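You operate a simulated robot arm through the tools that you are given. There is no shell and no other tool.

You are at the controls of a simulated robot arm. One attempt, no reset.

Task
Move the blue module from the green port to the yellow port.
Fine: shut both covers; the machine's air valve stays shut.

It is judged by the outcome, as a careful person would: the job done as asked, and still so three seconds after it is handed in. It fails if anything else is knocked over, pushed out of place, dropped, spilled or broken. A push-on lid holds only when it is set on centred and level and pressed home; a screw cap is set on level and turned clockwise until tight.

Robot
A 7-joint arm with a three-finger gripper, fixed in place. Base frame: the origin is on the floor under the middle of its stand, x ahead of it, y to its left, z up; the work surface is at about z = 0.7. Units: m, degrees, N and s.
It reaches about 1.342 m from its shoulder. Its first joint turns from -166.0 to 166.0 degrees. Payload 2.69 kg.
The TCP is the grasp point between the finger pads, 0.03 m short of the fingertips. In the tool frame z runs along the fingers and y along their closing line. The gripper opens to 0.128 m; its body begins 0.117 m behind the TCP.
Orientation is told as [roll, pitch, yaw] about the base's x, y, z axes, in that order, counted from this pose: with the fingers straight down and closing along the base's y, the tool's x points along the base's -x, its y along +y and its z along -z.

Tools
- The arm moves only by the tool arm_command. Its argument "commands" is a list that holds one entry, the list of rows, each a list of 6 numbers: the shift along the tool's x, y, z in units of 20 mm (1.0 is 20 mm), then the turn, a rotation vector about the tool's x, y, z in units of 6 degrees (1.0 is 6 degrees). In form: [[[x, y, z, wx, wy, wz], ...]]. A call has 1 to 20 rows; each row shifts and turns the commanded pose from where the row before left it, along the tool's axes as they then stand. "fingers" is the gripper command, from -1 (shut) to 1 (fully open), values between in proportion, set as the call begins (left out, the last holds). A call with a number of a shift or a turn outside -1 to 1 is refused whole. Each row takes 0.2 s and may step no farther than 0.05 m and 8.6 degrees from the row before; otherwise, or with a gripper value out of range, the whole call is refused. A pose out of reach is approached as far as the arm can. The call stops where the force on the tool passes 90 N (or 10 N more than at its start, if that is more) or the arm is blocked; 0.2 s more then pass. Each finger travels about 0.127 m/s and halts on what it meets, pressing with about 42 N; the grip force reading is that of the motor and also rises with nothing between the fingers. The clock runs only during rows and for 0.2 s after the last one: add rows that do not move to give the fingers time. The reply holds the time, the measured pose of the TCP, the force on the tool along the base axes, the opening and the grip force, in the units named above and with some noise, with the torque about the TCP (base axes, N m) and any sound that the robot's microphone picked up.
- Cameras (640 x 400 px; columns grow to the right, rows downward): "scene" is fixed at [0.0494, -0.5, 1.5563]; the picture's right is [0.74, -0.67, 0.00], its down [-0.28, -0.31, -0.91] and it looks along [0.61, 0.67, -0.42] (base axes); focal length 331 px, centre (320, 200). "wrist" rides on the gripper at [0.058, 0.054, -0.131] in the tool frame; the picture's right is [-0.68, 0.74, 0.00], its down [-0.62, -0.57, -0.55] and it looks along [-0.40, -0.37, 0.84] (tool axes); focal length 234 px, centre (320, 200).
- grab_frame(camera): a new picture of that camera. No time passes.
- lift_body(by): moves the trunk up (or, below 0, down) by that many m; the arm rides with it, the base frame stays. It gives what a move gives, with no picture.
- locate(camera, pixels): for up to 12 pixels [column, row] of the newest picture of that camera ("zoom" is the newest enlarged one), the place [x, y, z] in the base frame of the surface seen there, good to about 0.003 m. No time passes.
- zoom(camera, box): a new picture of the part [left, top, right, bottom] of that camera's present view, enlarged. No time passes.
- sign_off(): hands the job in; it is judged then, once.

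Leave the gripper open and the arm clear of the work at the hand-in unless told otherwise.

The tools are called by a JSON object that holds its "op" and its "data". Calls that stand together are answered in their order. arm_command: Moves the arm, as the interface text tells. Its arguments: {"type":"object","properties":{"commands":{"type":"array"},"fingers":{"type":"number"}},"required":["commands"]} The other tools are called the same way: lift_body (by) moves the trunk up or down; grab_frame (camera) takes a picture; locate (camera, pixels) gives the place of the surface under pixels of a picture; zoom (camera, box) takes an enlarged picture of a part of a camera's view; sign_off () hands the job in.

At the start:

```text
time: 0.0
tcp_pos: [0.6182, 0.322, 1.0933]
ee_rot: [0.0, 0.0, 0.0]
contact_force: [0.3, -0.4, 0.6]
torque: [0.01, -0.04, 0.0]
opening: 0.1279
grip_force: 0.0
trunk travel left (down, up): [-0.15, 0.2]
```

scene: 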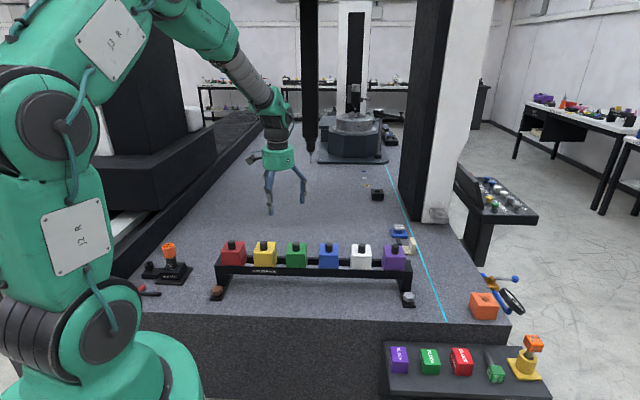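
wrist: 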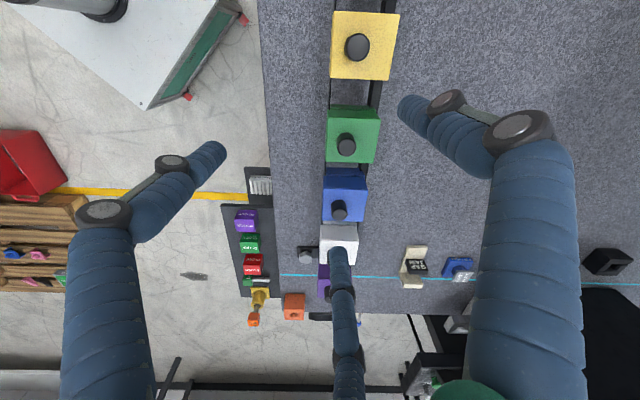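

I see a rack with coloured blocks (red, yellow, green, blue, white, purple) around pixels (230-405, 245-270), and other items at the right. I'll zoom in on several parts to find the green port, the yellow port, the blue module, covers and the air valve.

{"op": "zoom", "data": {"camera": "scene", "box": [200, 220, 430, 320]}}

{"op": "zoom", "data": {"camera": "scene", "box": [370, 260, 560, 400]}}

{"op": "zoom", "data": {"camera": "scene", "box": [120, 220, 240, 310]}}

{"op": "zoom", "data": {"camera": "scene", "box": [340, 160, 460, 260]}}

{"op": "zoom", "data": {"camera": "wrist", "box": [200, 160, 380, 340]}}

```text
2.78 times, centred on (315, 270) of scene
```

zoom: 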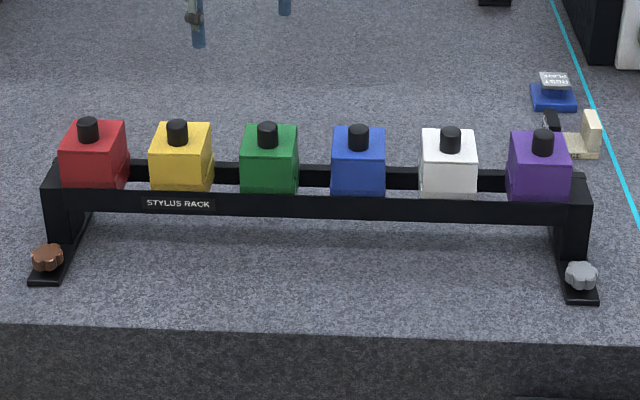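

```text
2.86 times, centred on (465, 330) of scene
```

zoom: 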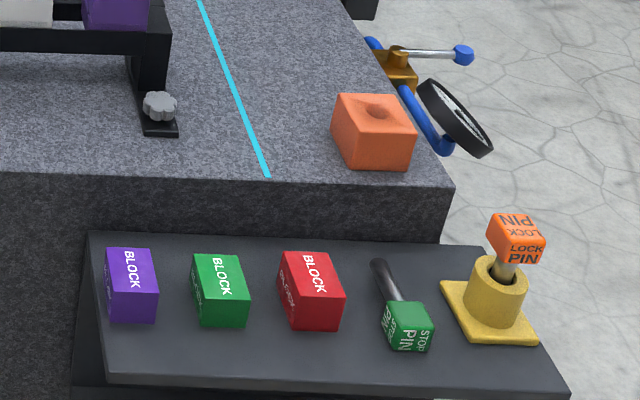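

```text
4.44 times, centred on (180, 265) of scene
```

zoom: 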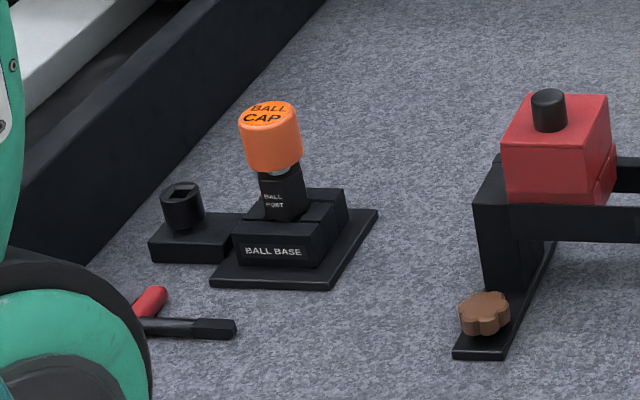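

```text
4.00 times, centred on (400, 210) of scene
```

zoom: 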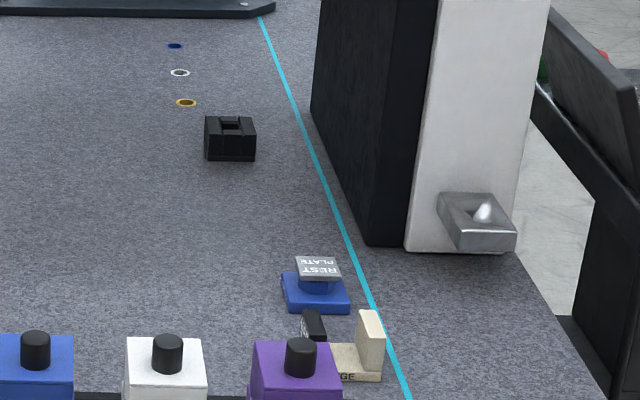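

```text
2.22 times, centred on (290, 250) of wrist
```

zoom: 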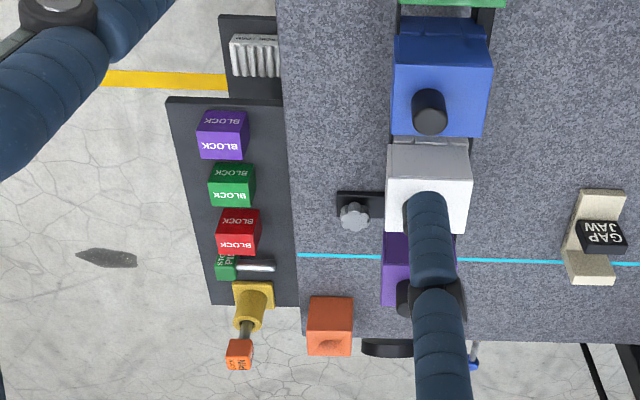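

The rack says "STYLUS RACK". I need a closer look at each coloured block, to tell whether they are ports with covers and where a blue module sits.

{"op": "zoom", "data": {"camera": "scene", "box": [210, 235, 310, 285]}}

{"op": "zoom", "data": {"camera": "scene", "box": [310, 235, 420, 285]}}

{"op": "zoom", "data": {"camera": "wrist", "box": [300, 0, 420, 110]}}

{"op": "zoom", "data": {"camera": "wrist", "box": [300, 90, 420, 220]}}

{"op": "zoom", "data": {"camera": "scene", "box": [280, 60, 420, 190]}}

{"op": "zoom", "data": {"camera": "scene", "box": [440, 150, 560, 330]}}

{"op": "zoom", "data": {"camera": "scene", "box": [500, 70, 640, 170]}}

{"op": "zoom", "data": {"camera": "wrist", "box": [0, 0, 260, 200]}}

{"op": "zoom", "data": {"camera": "wrist", "box": [380, 220, 640, 400]}}

```text
6.40 times, centred on (260, 260) of scene
```

zoom: 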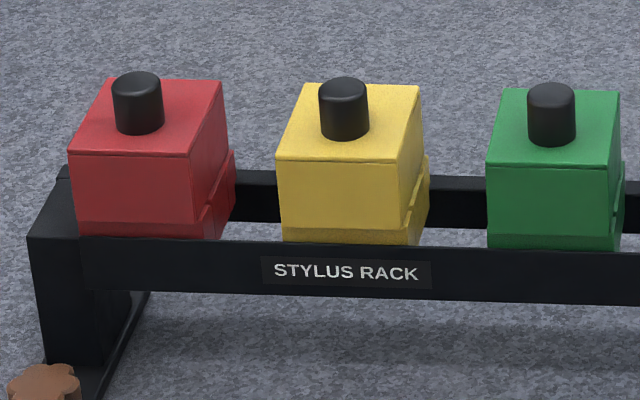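

```text
5.82 times, centred on (365, 260) of scene
```

zoom: 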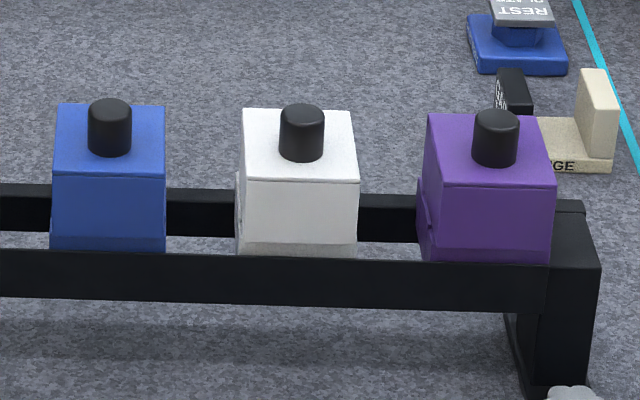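

```text
3.64 times, centred on (360, 55) of wrist
```

zoom: 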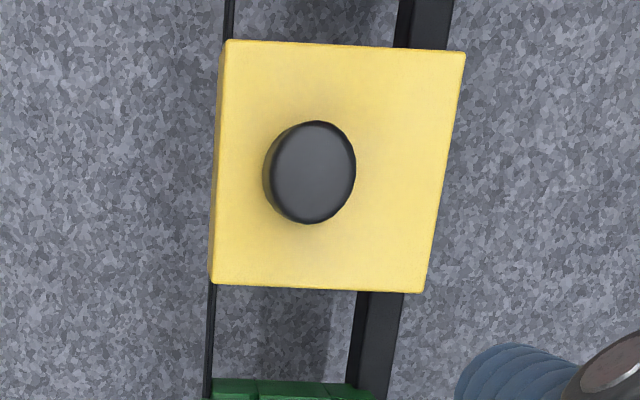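

```text
3.08 times, centred on (360, 155) of wrist
```

zoom: 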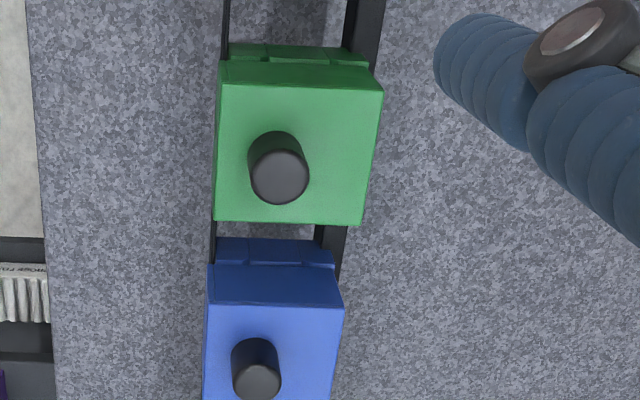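

```text
3.08 times, centred on (350, 125) of scene
```

zoom: 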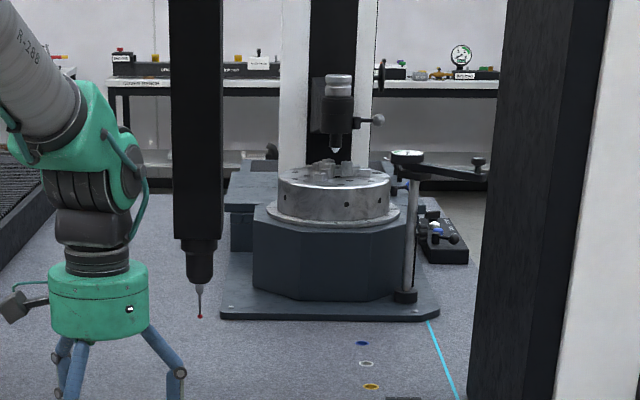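

```text
2.22 times, centred on (500, 240) of scene
```

zoom: 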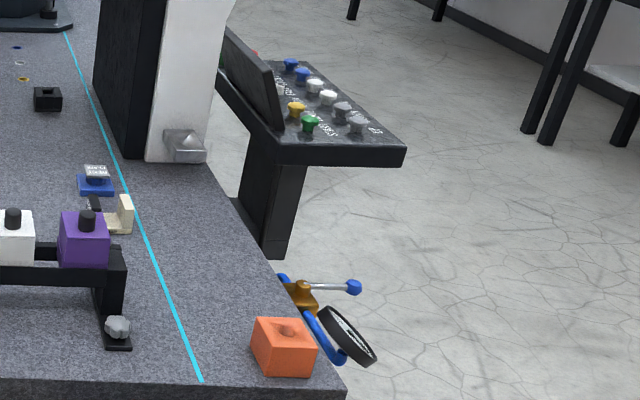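

```text
4.00 times, centred on (570, 120) of scene
```

zoom: 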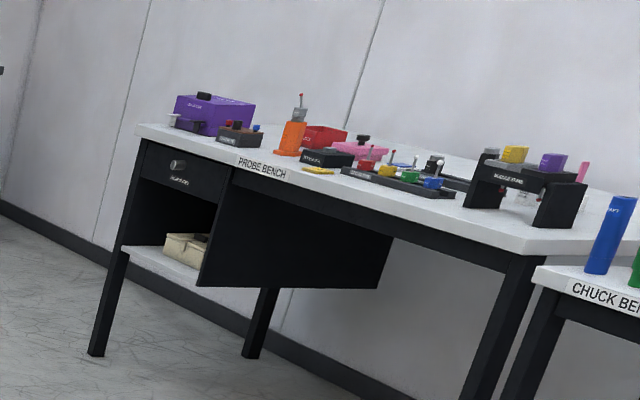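

```text
2.00 times, centred on (130, 100) of wrist
```

zoom: 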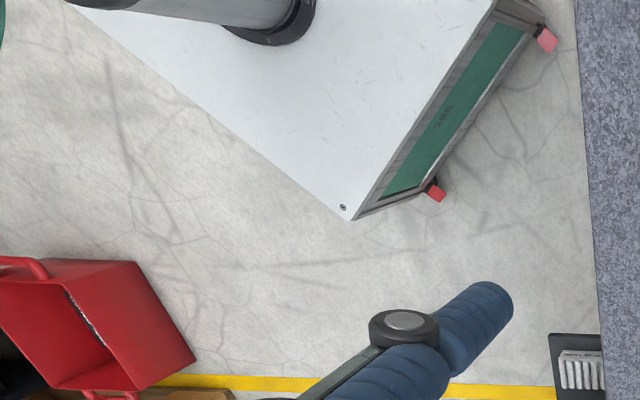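

```text
2.22 times, centred on (510, 310) of wrist
```

zoom: 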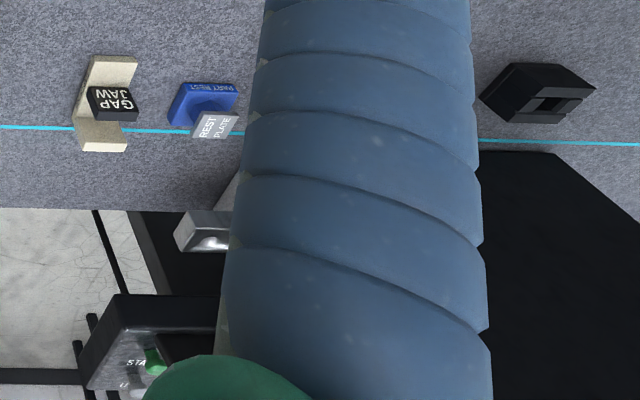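

The coloured blocks look like covers with black knobs over port bodies. I'll measure their positions with locate in the scene view (knob tops, cover corners) and see how the table lies.

{"op": "grab_frame", "data": {"camera": "scene"}}

{"op": "locate", "data": {"camera": "scene", "pixels": [[231, 247], [264, 247], [296, 248], [329, 248], [362, 249], [394, 250], [217, 290], [408, 297], [260, 272], [170, 270], [378, 195], [485, 303]]}}

{"op": "zoom", "data": {"camera": "scene", "box": [245, 237, 315, 277]}}

```text
taken
```

scene: 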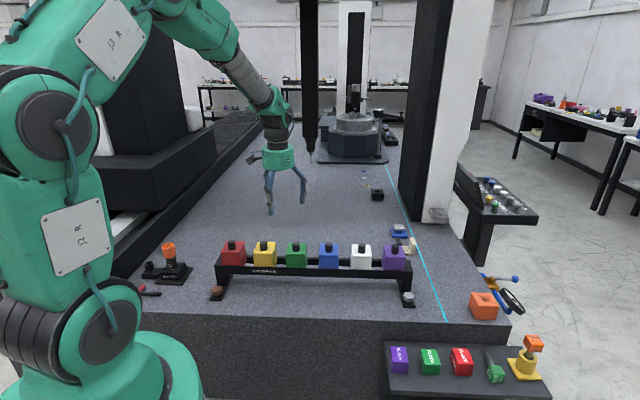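

```text
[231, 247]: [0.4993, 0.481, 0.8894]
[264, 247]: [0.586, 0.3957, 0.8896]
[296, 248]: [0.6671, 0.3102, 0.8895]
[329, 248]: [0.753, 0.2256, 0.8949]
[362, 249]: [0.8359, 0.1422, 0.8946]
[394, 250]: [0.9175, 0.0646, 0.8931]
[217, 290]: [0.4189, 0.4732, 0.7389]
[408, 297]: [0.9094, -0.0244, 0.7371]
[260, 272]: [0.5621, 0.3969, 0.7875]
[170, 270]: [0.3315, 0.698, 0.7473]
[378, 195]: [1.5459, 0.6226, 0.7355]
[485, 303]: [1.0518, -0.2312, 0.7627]
```

```text
9.14 times, centred on (280, 257) of scene
```

zoom: 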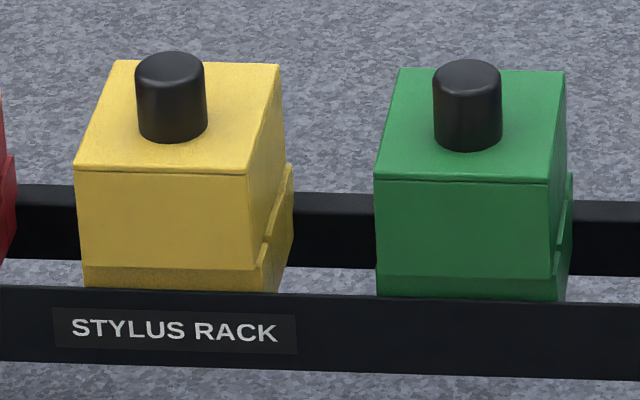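

The ports lie on a 45° line: green knob at about (0.667, 0.310), yellow knob at about (0.586, 0.396), tops near z 0.89, with a pitch of about 0.119 m. Next I'll look at the gripper fingers so I know how they close.

{"op": "zoom", "data": {"camera": "scene", "box": [230, 70, 330, 220]}}

{"op": "locate", "data": {"camera": "wrist", "pixels": [[215, 155], [405, 105], [342, 255], [347, 146], [340, 211], [357, 47], [130, 225], [520, 135]]}}

```text
2.67 times, centred on (280, 145) of scene
```

zoom: 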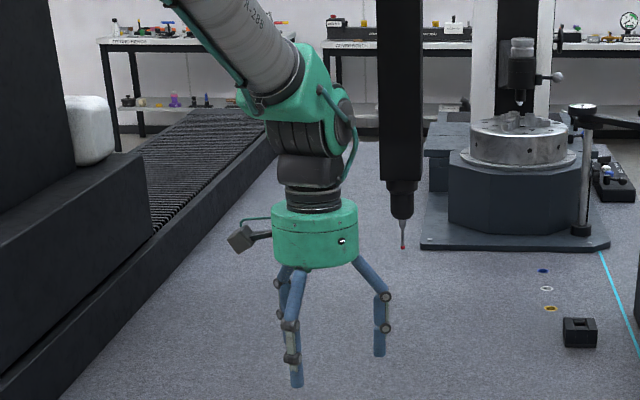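

```text
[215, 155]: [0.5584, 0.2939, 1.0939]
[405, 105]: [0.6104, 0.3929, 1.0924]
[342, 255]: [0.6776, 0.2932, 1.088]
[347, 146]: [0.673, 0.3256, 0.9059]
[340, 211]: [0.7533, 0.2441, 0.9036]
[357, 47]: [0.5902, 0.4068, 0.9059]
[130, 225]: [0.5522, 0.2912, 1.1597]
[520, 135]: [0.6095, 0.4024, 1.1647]
```

The three fingers sit 120° apart and close radially. I'll turn the tool by -90° in yaw, in place and clear of everything at z 1.09, so the wrist camera looks at the rear side of the rack. I want to see how the covers are hinged.

{"op": "arm_command", "data": {"commands": [[[0, 0, 0, 0, 0, 1], [0, 0, 0, 0, 0, 1], [0, 0, 0, 0, 0, 1], [0, 0, 0, 0, 0, 1], [0, 0, 0, 0, 0, 1], [0, 0, 0, 0, 0, 1], [0, 0, 0, 0, 0, 1], [0, 0, 0, 0, 0, 1], [0, 0, 0, 0, 0, 1], [0, 0, 0, 0, 0, 1], [0, 0, 0, 0, 0, 1], [0, 0, 0, 0, 0, 1], [0, 0, 0, 0, 0, 1], [0, 0, 0, 0, 0, 1], [0, 0, 0, 0, 0, 1]]]}}

{"op": "grab_frame", "data": {"camera": "wrist"}}

```text
time: 3.2
tcp_pos: [0.6196, 0.3226, 1.0928]
ee_rot: [0.0, 0.0, -90.1]
contact_force: [-0.7, -0.1, -0.2]
torque: [0.0, -0.03, -0.03]
opening: 0.1279
grip_force: 0.1
trunk travel left (down, up): [-0.15, 0.2]
```

```text
taken
```

wrist: 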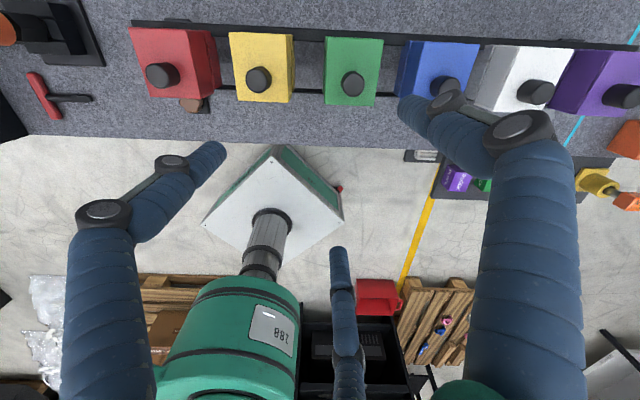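

The camera still sits in front of the rack. Before moving back behind the rack, I'll check where the machine's hanging ram and probe (scene px ~ (310, 100-155)) are, so the arm keeps clear.

{"op": "locate", "data": {"camera": "scene", "pixels": [[312, 100], [312, 140], [313, 152], [315, 20], [430, 150], [377, 193], [400, 230], [410, 245], [355, 120]]}}

```text
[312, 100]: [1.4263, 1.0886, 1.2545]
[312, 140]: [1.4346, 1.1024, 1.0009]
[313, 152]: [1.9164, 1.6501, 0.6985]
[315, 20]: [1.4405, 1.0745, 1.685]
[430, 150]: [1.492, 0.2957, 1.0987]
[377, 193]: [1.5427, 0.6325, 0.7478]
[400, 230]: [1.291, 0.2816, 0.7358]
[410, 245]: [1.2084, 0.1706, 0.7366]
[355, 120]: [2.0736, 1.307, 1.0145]
```

The ram is at about (1.43, 1.09), far off. I'll move 0.16 m in both +x and +y at the same height and look again.

{"op": "arm_command", "data": {"commands": [[[1, 1, 0, 0, 0, 0], [1, 1, 0, 0, 0, 0], [1, 1, 0, 0, 0, 0], [1, 1, 0, 0, 0, 0], [1, 1, 0, 0, 0, 0], [1, 1, 0, 0, 0, 0], [1, 1, 0, 0, 0, 0], [1, 1, 0, 0, 0, 0]]]}}

{"op": "grab_frame", "data": {"camera": "wrist"}}

{"op": "grab_frame", "data": {"camera": "scene"}}

```text
time: 5.0
tcp_pos: [0.7806, 0.4828, 1.0903]
ee_rot: [-0.1, -0.1, -90.1]
contact_force: [-0.1, -0.2, -0.6]
torque: [0.02, -0.01, 0.0]
opening: 0.1281
grip_force: 0.0
trunk travel left (down, up): [-0.15, 0.2]
```

```text
taken
```

wrist: 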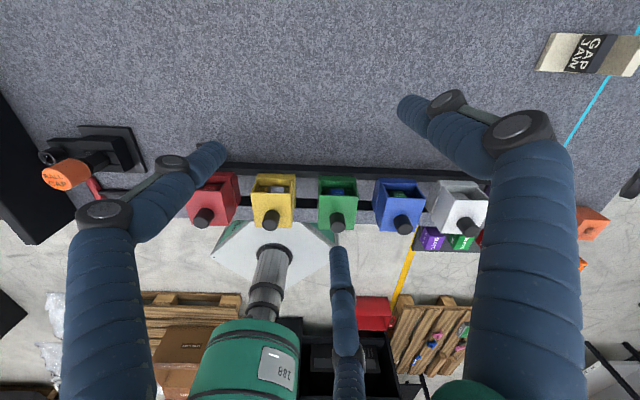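

```text
taken
```

scene: 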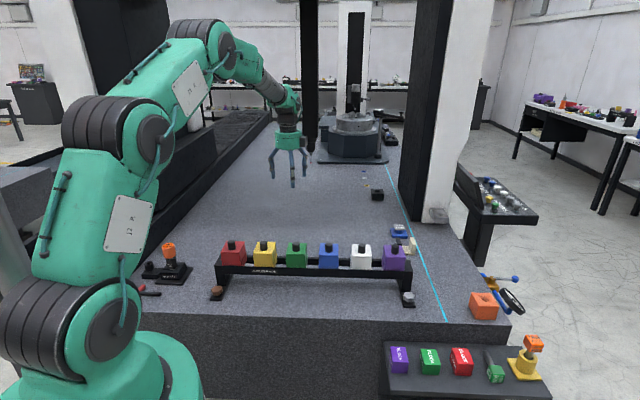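

From behind I can see the ports are open at the rear. Something blue shows in the green port (338, 190) and something green in the blue port (400, 190). I'll zoom in.

{"op": "zoom", "data": {"camera": "wrist", "box": [300, 160, 380, 240]}}

{"op": "zoom", "data": {"camera": "wrist", "box": [180, 160, 300, 240]}}

{"op": "zoom", "data": {"camera": "wrist", "box": [360, 160, 500, 240]}}

```text
5.00 times, centred on (340, 200) of wrist
```

zoom: 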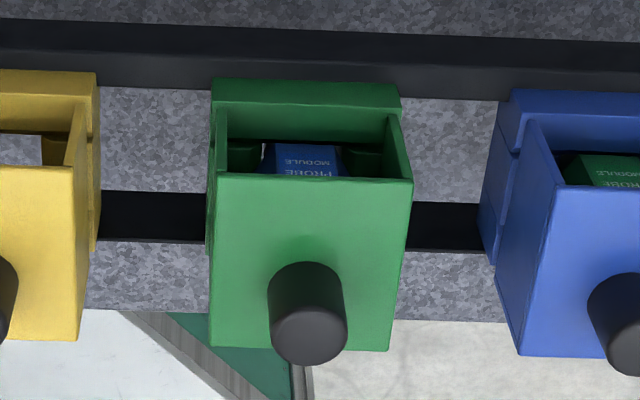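

```text
5.00 times, centred on (240, 200) of wrist
```

zoom: 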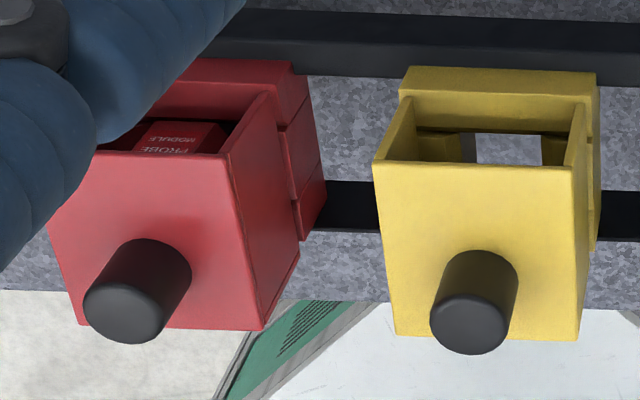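

```text
4.57 times, centred on (430, 200) of wrist
```

zoom: 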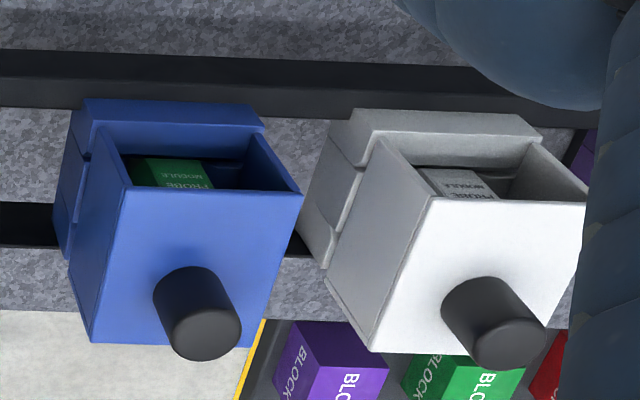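

The green port holds a blue "PROBE MODULE", and the yellow port is empty (I can see right through it). I'll re-zoom on the green port from here and measure the cover, rear wall and module.

{"op": "zoom", "data": {"camera": "wrist", "box": [310, 165, 370, 235]}}

```text
5.71 times, centred on (340, 200) of wrist
```

zoom: 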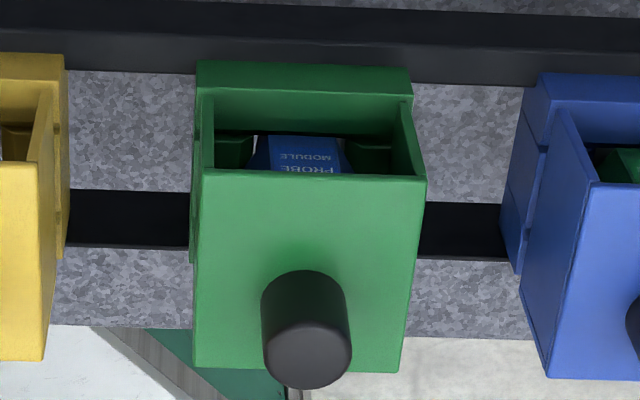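

I'll measure points on this zoomed view: rear lip (300,72), lip inner wall (300,115), jaw (232,150), module top (305,157), cover rear edge (310,178), cover front edge (300,362), knob top (307,365), rails (120,215), (120,40).

{"op": "locate", "data": {"camera": "zoom", "pixels": [[300, 68], [300, 85], [300, 115], [232, 152], [305, 157], [310, 180], [220, 180], [412, 188], [300, 268], [205, 362], [308, 365], [120, 215]]}}

{"op": "locate", "data": {"camera": "zoom", "pixels": [[120, 40], [203, 70], [405, 75], [205, 120], [410, 130], [370, 155], [30, 60], [60, 130], [545, 90], [560, 140], [307, 290], [390, 365]]}}

```text
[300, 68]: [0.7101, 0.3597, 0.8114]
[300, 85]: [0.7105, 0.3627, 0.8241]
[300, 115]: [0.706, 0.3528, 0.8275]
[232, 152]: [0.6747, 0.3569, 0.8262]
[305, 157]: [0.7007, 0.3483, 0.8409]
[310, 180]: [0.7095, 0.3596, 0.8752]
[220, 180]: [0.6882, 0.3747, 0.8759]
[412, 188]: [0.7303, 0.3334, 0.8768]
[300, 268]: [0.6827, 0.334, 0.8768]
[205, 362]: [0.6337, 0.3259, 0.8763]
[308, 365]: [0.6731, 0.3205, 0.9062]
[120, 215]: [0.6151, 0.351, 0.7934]
```

```text
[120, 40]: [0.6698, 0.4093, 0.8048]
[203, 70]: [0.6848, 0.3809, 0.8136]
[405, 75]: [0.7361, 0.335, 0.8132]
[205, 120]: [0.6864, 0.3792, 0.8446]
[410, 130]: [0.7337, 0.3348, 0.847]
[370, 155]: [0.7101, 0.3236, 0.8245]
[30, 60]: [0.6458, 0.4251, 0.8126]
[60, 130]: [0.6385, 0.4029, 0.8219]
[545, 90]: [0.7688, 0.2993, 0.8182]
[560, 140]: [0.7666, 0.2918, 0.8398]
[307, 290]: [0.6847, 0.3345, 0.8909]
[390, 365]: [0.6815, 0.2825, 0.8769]
```

The cover's top is at z 0.8765 and the knob top at 0.906. The rear lip of the body is at z ~0.825, and the module top is at about 0.84 inside. The cover's mechanism still isn't clear, so I'll tilt the tool 42° about the rack axis for a flatter view from behind.

{"op": "arm_command", "data": {"commands": [[[0, 0, 0, 0.71, -0.7, 0], [0, 0, 0, 0.71, -0.7, 0], [0, 0, 0, 0.71, -0.7, 0], [0, 0, 0, 0.71, -0.7, 0], [0, 0, 0, 0.71, -0.7, 0], [0, 0, 0, 0.71, -0.7, 0], [0, 0, 0, 0.71, -0.7, 0]]]}}

{"op": "grab_frame", "data": {"camera": "wrist"}}

{"op": "grab_frame", "data": {"camera": "scene"}}

```text
time: 6.6
tcp_pos: [0.7785, 0.482, 1.0917]
ee_rot: [-24.9, -22.5, -85.0]
contact_force: [0.8, -0.2, 0.4]
torque: [-0.02, 0.02, 0.03]
opening: 0.1278
grip_force: 0.0
out of reach, approached as far as the arm can: row 6, 7
trunk travel left (down, up): [-0.15, 0.2]
```

```text
taken
```

wrist: 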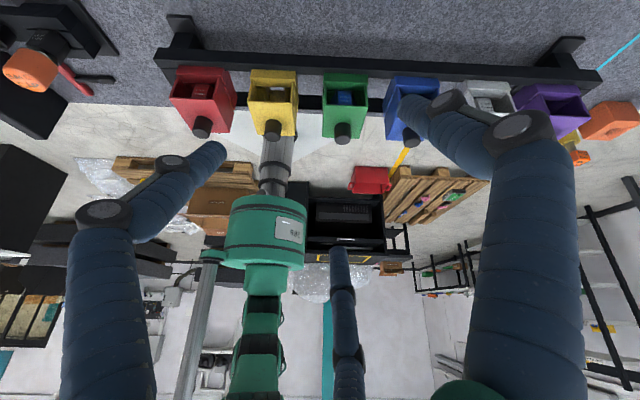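

```text
taken
```

scene: 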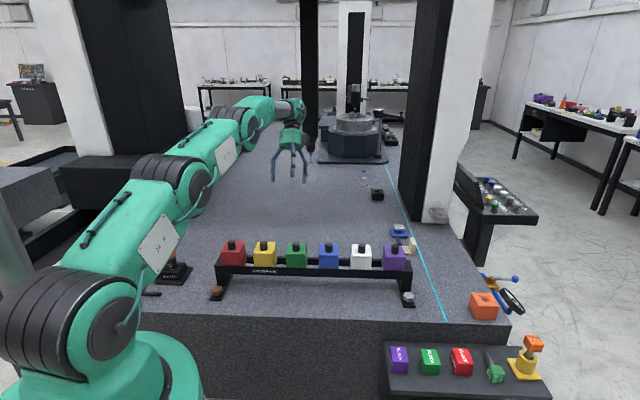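

The tilt reached about 34°. I'll zoom in on the ports from this flatter rear view.

{"op": "zoom", "data": {"camera": "wrist", "box": [310, 60, 380, 150]}}

{"op": "zoom", "data": {"camera": "wrist", "box": [235, 60, 315, 150]}}

{"op": "zoom", "data": {"camera": "wrist", "box": [160, 55, 250, 145]}}

```text
4.44 times, centred on (345, 105) of wrist
```

zoom: 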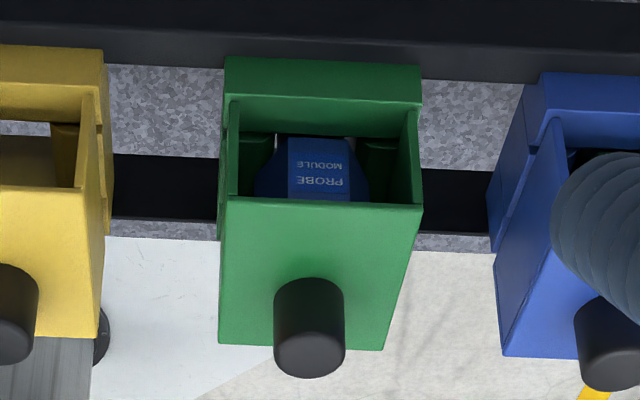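

```text
4.44 times, centred on (275, 105) of wrist
```

zoom: 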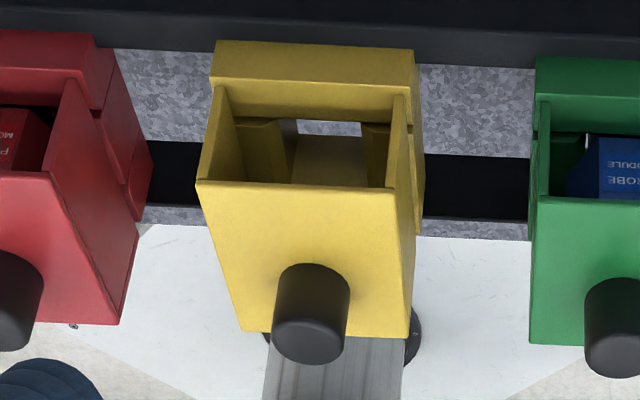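

```text
4.44 times, centred on (205, 100) of wrist
```

zoom: 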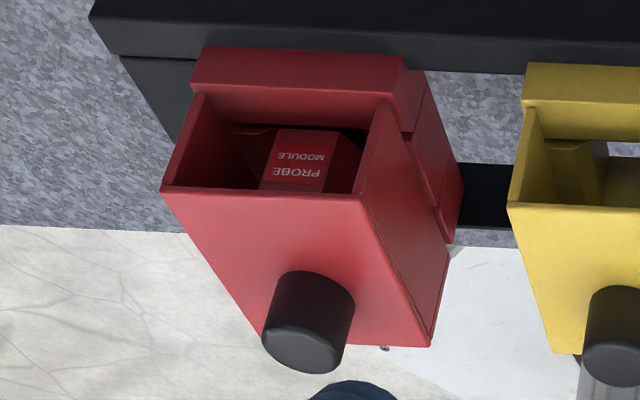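

The zoom re-renders with full detail, so I can zoom in hard from the scene camera. I'll look at the +u (right) sides of the red and yellow ports and the left side of the purple port.

{"op": "zoom", "data": {"camera": "scene", "box": [218, 238, 254, 276]}}

{"op": "zoom", "data": {"camera": "scene", "box": [376, 238, 412, 276]}}

{"op": "zoom", "data": {"camera": "scene", "box": [280, 238, 312, 274]}}

```text
10.53 times, centred on (236, 257) of scene
```

zoom: 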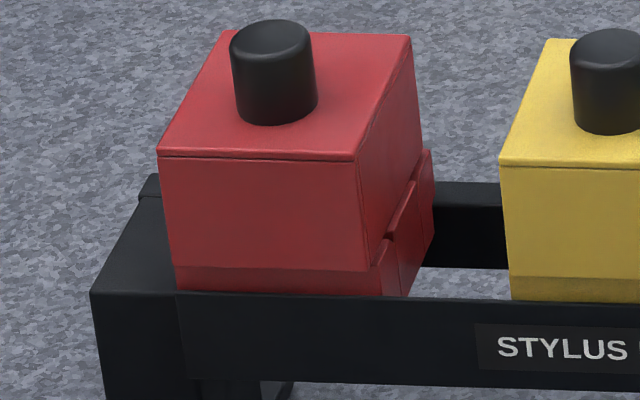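

```text
10.53 times, centred on (394, 257) of scene
```

zoom: 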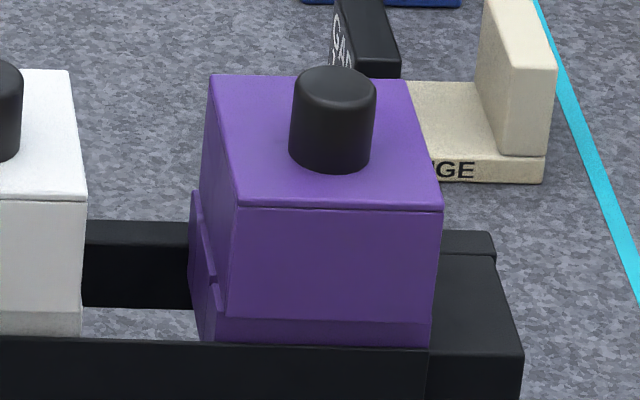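

```text
11.11 times, centred on (296, 256) of scene
```

zoom: 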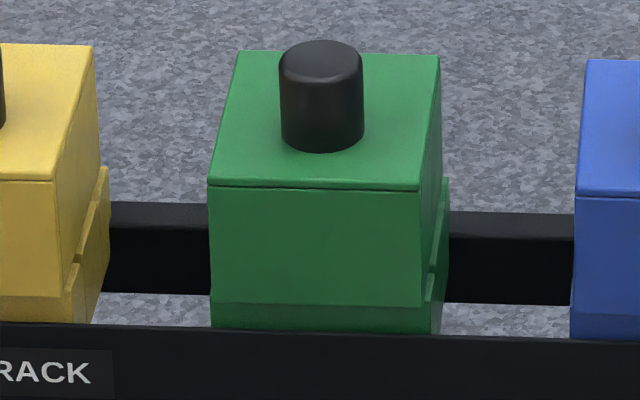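

I'll zoom deeper into the yellow port's interior (empty) and the green port's interior from this rear view, to see the seat and how the module sits.

{"op": "zoom", "data": {"camera": "wrist", "box": [255, 66, 295, 106]}}

{"op": "zoom", "data": {"camera": "wrist", "box": [326, 68, 366, 108]}}

{"op": "zoom", "data": {"camera": "wrist", "box": [500, 70, 600, 130]}}

{"op": "zoom", "data": {"camera": "wrist", "box": [165, 60, 245, 115]}}

```text
10.00 times, centred on (275, 86) of wrist
```

zoom: 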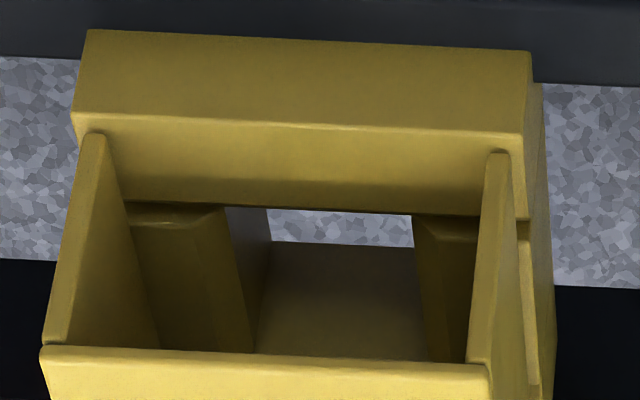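

```text
10.00 times, centred on (346, 88) of wrist
```

zoom: 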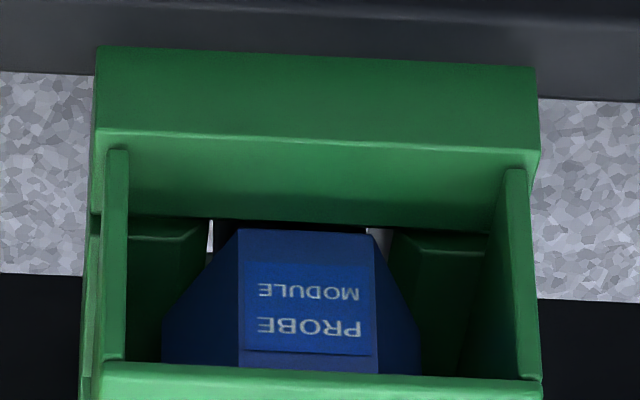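

```text
6.40 times, centred on (550, 100) of wrist
```

zoom: 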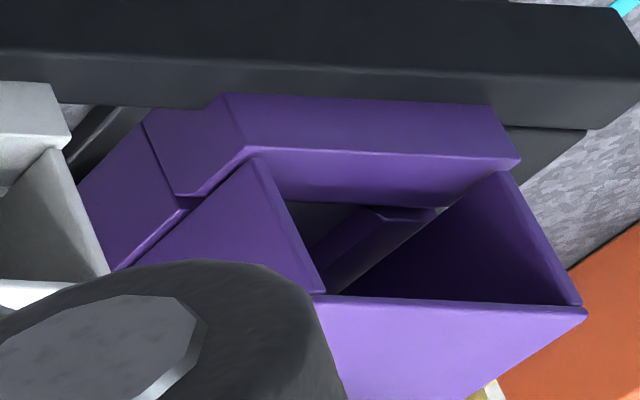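

```text
7.27 times, centred on (205, 88) of wrist
```

zoom: 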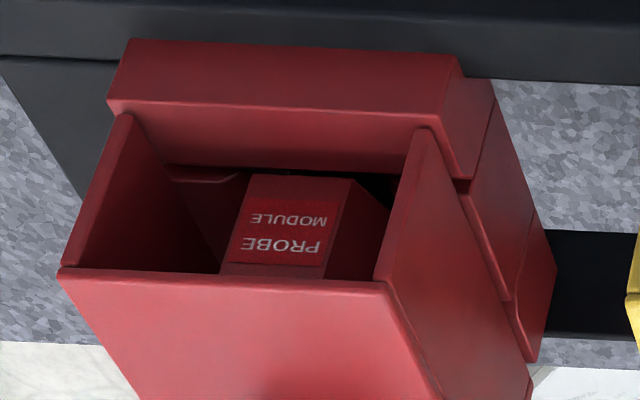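

I'll measure the red port's rear crossbar, cheek and side plate on this last zoom. All ports look identical, so this tells me the geometry.

{"op": "locate", "data": {"camera": "zoom", "pixels": [[290, 48], [290, 100], [290, 112], [290, 160], [455, 65], [435, 125], [465, 175], [492, 95], [550, 260], [505, 290], [470, 200], [535, 340]]}}

{"op": "locate", "data": {"camera": "zoom", "pixels": [[400, 250], [520, 390], [430, 140], [385, 275], [300, 185], [300, 255], [370, 210], [205, 176], [220, 200], [345, 195], [335, 265], [240, 260]]}}

```text
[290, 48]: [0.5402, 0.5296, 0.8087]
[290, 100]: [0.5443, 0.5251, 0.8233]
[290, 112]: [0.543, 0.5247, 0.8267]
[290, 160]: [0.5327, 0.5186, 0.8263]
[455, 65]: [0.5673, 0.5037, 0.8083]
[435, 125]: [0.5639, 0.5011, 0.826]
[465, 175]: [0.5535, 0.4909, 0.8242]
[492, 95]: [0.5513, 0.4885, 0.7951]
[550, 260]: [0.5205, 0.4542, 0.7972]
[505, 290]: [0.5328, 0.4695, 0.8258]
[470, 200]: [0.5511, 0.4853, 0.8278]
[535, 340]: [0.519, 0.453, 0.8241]
```

```text
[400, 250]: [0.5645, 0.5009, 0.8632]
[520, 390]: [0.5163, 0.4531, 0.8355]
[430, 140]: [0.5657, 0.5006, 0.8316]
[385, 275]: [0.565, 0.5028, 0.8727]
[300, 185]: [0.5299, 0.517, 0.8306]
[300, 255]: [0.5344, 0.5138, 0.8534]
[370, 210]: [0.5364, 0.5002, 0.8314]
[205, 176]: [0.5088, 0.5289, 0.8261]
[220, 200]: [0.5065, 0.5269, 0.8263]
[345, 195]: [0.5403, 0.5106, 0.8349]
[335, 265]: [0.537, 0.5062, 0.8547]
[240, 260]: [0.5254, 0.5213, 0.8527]
```

What I've worked out in rack coordinates (v points to the rear, measured from the knob):
- The cover spans v ≈ -0.024 to 0.053, and its underside is at z ≈ 0.8265.
- The rear bar is at v ≈ 0.04 to 0.052, z 0.808 to 0.8265.
- The module's rear face is vertical at v ≈ 0.037 and goes up past z 0.855.

The cover could be hinged at the rear bar or it could slide. I'll undo the tilt (5 rows) and check the pose.

{"op": "arm_command", "data": {"commands": [[[0, 0, 0, -0.71, 0.7, 0], [0, 0, 0, -0.71, 0.7, 0], [0, 0, 0, -0.71, 0.7, 0], [0, 0, 0, -0.71, 0.7, 0], [0, 0, 0, -0.71, 0.7, 0]]]}}

```text
time: 7.8
tcp_pos: [0.7783, 0.4831, 1.0922]
ee_rot: [-2.1, -1.9, -90.1]
contact_force: [0.0, -0.1, -0.3]
torque: [-0.03, 0.03, 0.0]
opening: 0.1279
grip_force: 0.1
trunk travel left (down, up): [-0.15, 0.2]
```

A residual tilt of about 2.8° remains. I'll correct it, move over the green knob at about (0.673, 0.322) and come down to z 1.0. The fingertips will then be at 0.97, well above the knob top at 0.906.

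{"op": "arm_command", "data": {"commands": [[[0, 0, 0, -0.33, 0.32, 0], [-0.894, -0.585, 0, 0, 0, 0], [-0.894, -0.585, 0, 0, 0, 0], [-0.894, -0.585, 0, 0, 0, 0], [-0.894, -0.585, 0, 0, 0, 0], [-0.894, -0.585, 0, 0, 0, 0], [-0.894, -0.585, 0, 0, 0, 0], [-0.894, -0.585, 0, 0, 0, 0], [-0.894, -0.585, 0, 0, 0, 0], [-0.894, -0.585, 0, 0, 0, 0], [0, 0, 1, 0, 0, 0], [0, 0, 1, 0, 0, 0], [0, 0, 1, 0, 0, 0], [0, 0, 1, 0, 0, 0], [0, 0, 0.6, 0, 0, 0]]]}}

{"op": "grab_frame", "data": {"camera": "wrist"}}

{"op": "zoom", "data": {"camera": "wrist", "box": [260, 120, 400, 260]}}

```text
time: 11.0
tcp_pos: [0.673, 0.3219, 1.001]
ee_rot: [-0.2, -0.2, -89.9]
contact_force: [0.4, 0.2, -0.5]
torque: [0.02, -0.01, 0.01]
opening: 0.128
grip_force: 0.1
trunk travel left (down, up): [-0.15, 0.2]
```

```text
taken
```

wrist: 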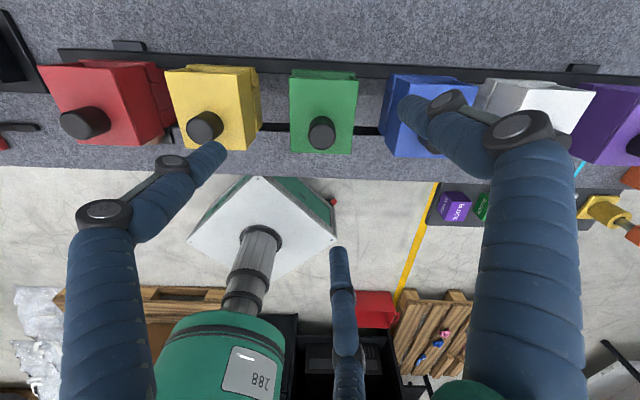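

```text
2.86 times, centred on (330, 190) of wrist
```

zoom: 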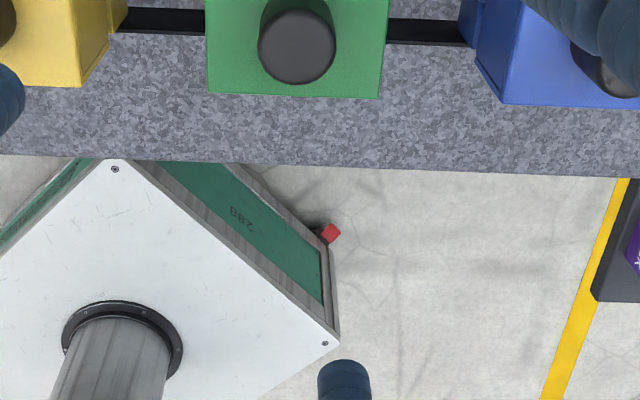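

The green knob is seen at px (322,132). I'll zoom on it and locate rim points for the exact centre.

{"op": "zoom", "data": {"camera": "wrist", "box": [280, 60, 370, 160]}}

```text
4.00 times, centred on (325, 110) of wrist
```

zoom: 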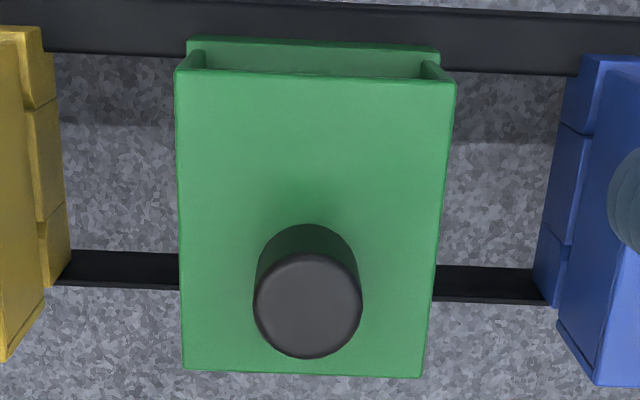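

I'll locate the knob rim points and the cover corners on this zoom.

{"op": "locate", "data": {"camera": "zoom", "pixels": [[308, 305], [262, 303], [354, 303], [308, 262], [308, 350], [186, 78], [448, 92], [190, 362], [416, 370], [318, 76], [303, 370], [300, 170]]}}

{"op": "locate", "data": {"camera": "zoom", "pixels": [[30, 60], [40, 150], [50, 240], [590, 80], [562, 180], [548, 270], [590, 370], [120, 268], [300, 55], [300, 42], [100, 30], [570, 335]]}}

```text
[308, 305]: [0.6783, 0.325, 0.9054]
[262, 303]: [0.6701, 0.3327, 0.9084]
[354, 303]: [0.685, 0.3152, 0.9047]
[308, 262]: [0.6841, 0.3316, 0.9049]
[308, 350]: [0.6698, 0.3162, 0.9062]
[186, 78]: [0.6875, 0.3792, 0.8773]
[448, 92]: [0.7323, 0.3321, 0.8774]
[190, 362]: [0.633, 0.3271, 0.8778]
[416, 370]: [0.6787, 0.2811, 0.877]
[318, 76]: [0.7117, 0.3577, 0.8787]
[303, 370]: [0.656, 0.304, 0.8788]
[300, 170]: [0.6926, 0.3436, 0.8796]
```

```text
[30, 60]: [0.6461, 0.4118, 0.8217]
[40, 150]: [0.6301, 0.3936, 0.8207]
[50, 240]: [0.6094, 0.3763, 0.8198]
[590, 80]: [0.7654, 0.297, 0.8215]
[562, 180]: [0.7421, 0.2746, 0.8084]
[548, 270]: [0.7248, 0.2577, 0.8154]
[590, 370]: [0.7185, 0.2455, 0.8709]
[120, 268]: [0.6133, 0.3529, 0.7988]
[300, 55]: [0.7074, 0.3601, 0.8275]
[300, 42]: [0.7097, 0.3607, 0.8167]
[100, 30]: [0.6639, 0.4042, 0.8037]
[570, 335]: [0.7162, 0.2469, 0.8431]
```

The knob centre is about (0.6775, 0.3243) with its top at 0.9055 and a diameter of about 0.035. The cover is centred at about (0.683, 0.330). First I'll close the fingers partway in the air to see how the tips move.

{"op": "arm_command", "data": {"commands": [[[0.12, 0.225, 0, 0, 0, 0], [0, 0, 0, 0, 0, 0], [0, 0, 0, 0, 0, 0], [0, 0, 0, 0, 0, 0]]], "fingers": -0.4}}

{"op": "grab_frame", "data": {"camera": "wrist"}}

{"op": "zoom", "data": {"camera": "scene", "box": [230, 120, 370, 280]}}

```text
time: 12.0
tcp_pos: [0.677, 0.3243, 1.0005]
ee_rot: [-0.1, -0.2, -90.1]
contact_force: [0.3, 0.6, 1.2]
torque: [0.02, 0.0, -0.01]
opening: 0.0383
grip_force: 0.1
trunk travel left (down, up): [-0.15, 0.2]
```

```text
taken
```

wrist: 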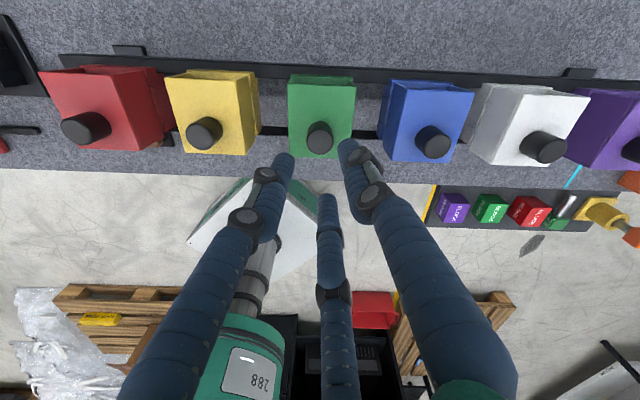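

```text
2.50 times, centred on (300, 200) of scene
```

zoom: 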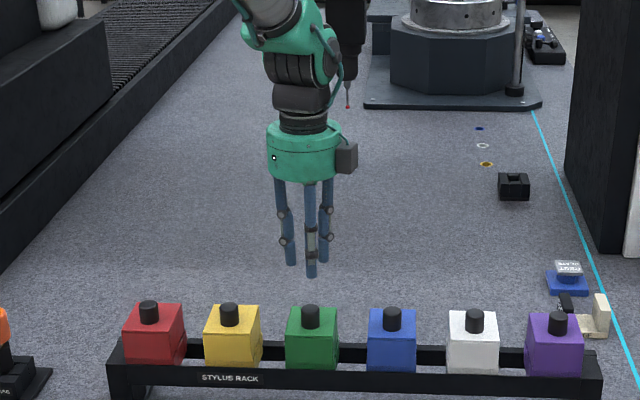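

The fingers close centrally. I'll check the fingertip height with locate on the tips at (288,160), (346,147), (327,200).

{"op": "locate", "data": {"camera": "wrist", "pixels": [[285, 158], [347, 146], [327, 199], [284, 165], [349, 153], [327, 205]]}}

```text
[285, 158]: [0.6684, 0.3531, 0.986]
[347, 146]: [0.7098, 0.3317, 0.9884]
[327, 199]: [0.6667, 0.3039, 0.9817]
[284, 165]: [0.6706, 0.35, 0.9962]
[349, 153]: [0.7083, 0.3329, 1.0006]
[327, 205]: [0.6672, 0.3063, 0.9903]
```

Tips are at about TCP − 0.03, as stated. Next I'll open to ~0.09, go down to TCP z 0.914 (tips at 0.884, just above the cover top at 0.877) around the green knob, and look at the result.

{"op": "arm_command", "data": {"commands": [[[0, 0, 0, 0, 0, 0], [0, 0, 0, 0, 0, 0], [0, 0, 1, 0, 0, 0], [0, 0, 1, 0, 0, 0], [0, 0, 1, 0, 0, 0], [0, 0, 0.7, 0, 0, 0], [0, 0, 0.625, 0, 0, 0]]], "fingers": 0.4}}

{"op": "grab_frame", "data": {"camera": "wrist"}}

{"op": "zoom", "data": {"camera": "scene", "box": [250, 190, 350, 290]}}

```text
time: 13.6
tcp_pos: [0.6774, 0.324, 0.9153]
ee_rot: [0.0, -0.2, -90.0]
contact_force: [0.1, -0.1, 1.1]
torque: [0.0, 0.0, 0.01]
opening: 0.0897
grip_force: 0.1
trunk travel left (down, up): [-0.15, 0.2]
```

```text
taken
```

wrist: 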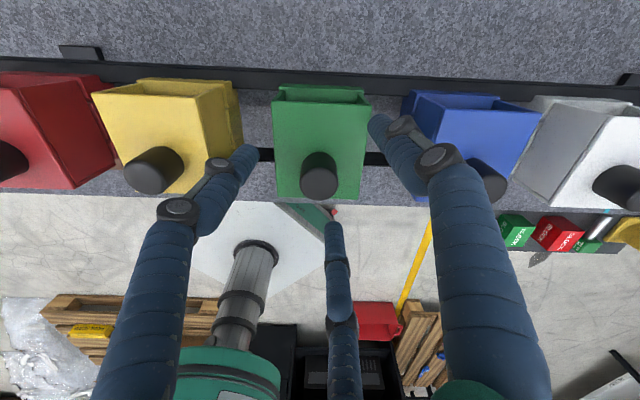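

```text
4.00 times, centred on (300, 240) of scene
```

zoom: 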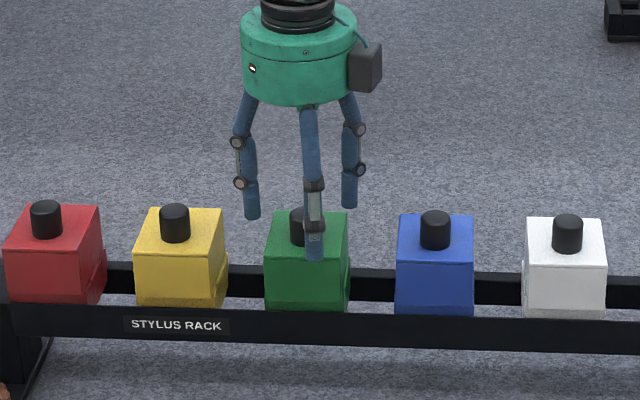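

The knob at px (318,178) is centred among the fingers. Now I'll close on it and hold.

{"op": "arm_command", "data": {"commands": [[[0, 0, 0, 0, 0, 0], [0, 0, 0, 0, 0, 0], [0, 0, 0, 0, 0, 0], [0, 0, 0, 0, 0, 0]]], "fingers": -1}}

{"op": "grab_frame", "data": {"camera": "wrist"}}

```text
time: 14.6
tcp_pos: [0.6789, 0.3235, 0.9146]
ee_rot: [-0.2, -0.2, -90.0]
contact_force: [-5.6, -1.1, 2.6]
torque: [-0.09, 0.36, 0.02]
opening: 0.0264
grip_force: 45.0
trunk travel left (down, up): [-0.15, 0.2]
```

```text
taken
```

wrist: 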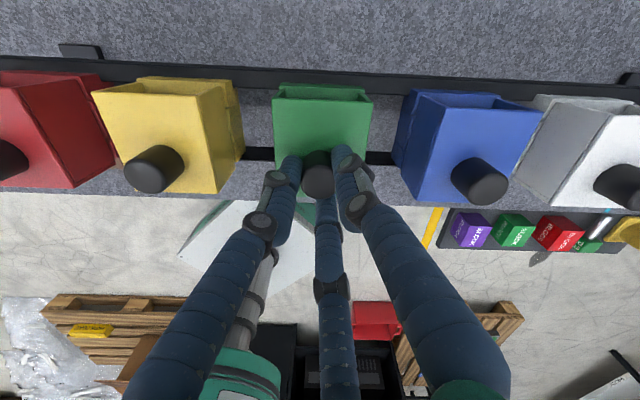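

The knob is gripped (opening 0.026, grip 45 N, small side force). Next comes a gentle test: lift 3 mm and read the force.

{"op": "arm_command", "data": {"commands": [[[0, 0, -0.15, 0, 0, 0], [0, 0, 0, 0, 0, 0]]]}}

```text
time: 15.2
tcp_pos: [0.6786, 0.3243, 0.9167]
ee_rot: [-0.3, -0.3, -90.0]
contact_force: [3.5, 8.2, -27.5]
torque: [-0.26, 0.57, -0.01]
opening: 0.0264
grip_force: 44.6
trunk travel left (down, up): [-0.15, 0.2]
```

Lifting 2–3 mm gave 27 N down and a push toward +v (about +9, +9 N in x, y). That hints at a hinge at the rear. I'll now move 3 mm toward +v (rear) and read the force.

{"op": "arm_command", "data": {"commands": [[[0.11, 0.11, 0, 0, 0, 0], [0, 0, 0, 0, 0, 0]]]}}

```text
time: 15.8
tcp_pos: [0.6784, 0.3253, 0.9183]
ee_rot: [-0.3, -0.2, -90.1]
contact_force: [-5.0, -3.7, -15.6]
torque: [-0.77, 1.07, -0.05]
opening: 0.0266
grip_force: 45.0
trunk travel left (down, up): [-0.15, 0.2]
```

Pushing rearward relieved the lift force and the knob rose on its own, and the torque sits along the rack axis. So the cover is hinged at the rear bar. I'll follow the arc about the hinge (≈ v +0.033, z 0.818 from the cover centre), turning the tool with it by 6° and watching the force.

{"op": "arm_command", "data": {"commands": [[[0.127, 0.127, -0.02, 0.355, -0.353, 0], [0.127, 0.127, -0.02, 0.355, -0.353, 0], [0, 0, 0, 0, 0, 0]]]}}

{"op": "zoom", "data": {"camera": "scene", "box": [260, 210, 340, 280]}}

```text
time: 16.6
tcp_pos: [0.6848, 0.3312, 0.9193]
ee_rot: [-4.2, -4.2, -89.7]
contact_force: [-8.8, -2.1, 18.9]
torque: [0.05, 0.11, -0.06]
opening: 0.0265
grip_force: 44.4
trunk travel left (down, up): [-0.15, 0.2]
```

```text
5.71 times, centred on (300, 245) of scene
```

zoom: 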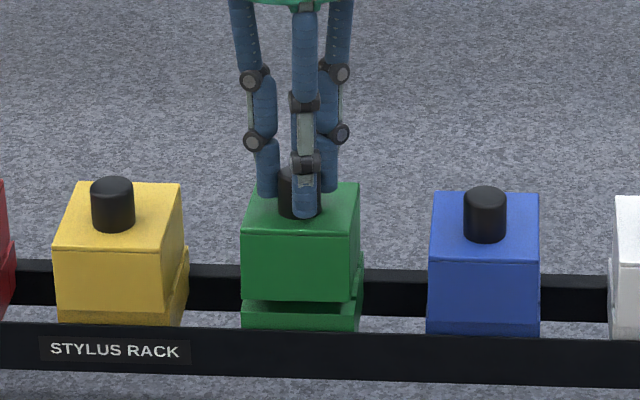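

The scene zoom confirms it: the green cover's front edge has lifted and it hinges at the rear. The upward 19 N says the hinge sits a bit further back than I assumed. I'll refine the arc and go on to 12°.

{"op": "arm_command", "data": {"commands": [[[0.1485, 0.1485, -0.1475, 0.355, -0.353, 0], [0.1485, 0.1485, -0.1475, 0.355, -0.353, 0], [0, 0, 0, 0, 0, 0]]]}}

```text
time: 17.4
tcp_pos: [0.6925, 0.3376, 0.9232]
ee_rot: [-8.7, -8.7, -89.4]
contact_force: [-11.3, 7.8, 14.1]
torque: [0.59, 0.23, -0.26]
opening: 0.0265
grip_force: 44.8
trunk travel left (down, up): [-0.15, 0.2]
```

Forces are moderate and the tilt is 12.3°. I'm continuing along the arc to 18° and then 24°.

{"op": "arm_command", "data": {"commands": [[[0.1627, 0.1627, -0.1375, 0.355, -0.353, 0], [0.1627, 0.1627, -0.1375, 0.355, -0.353, 0], [0, 0, 0, 0, 0, 0]]]}}

{"op": "arm_command", "data": {"commands": [[[0.1644, 0.1644, -0.1225, 0.355, -0.353, 0], [0.1644, 0.1644, -0.1225, 0.355, -0.353, 0], [0, 0, 0, 0, 0, 0]]]}}

```text
time: 18.2
tcp_pos: [0.6982, 0.3444, 0.9248]
ee_rot: [-13.2, -12.9, -88.5]
contact_force: [-8.8, 3.8, 8.1]
torque: [-0.05, 0.13, -0.04]
opening: 0.0264
grip_force: 45.3
trunk travel left (down, up): [-0.15, 0.2]
```

```text
time: 19.0
tcp_pos: [0.7051, 0.3511, 0.9266]
ee_rot: [-17.7, -16.9, -87.4]
contact_force: [-7.2, -1.5, 7.7]
torque: [-0.2, 0.44, -0.18]
opening: 0.0265
grip_force: 45.0
trunk travel left (down, up): [-0.15, 0.2]
```

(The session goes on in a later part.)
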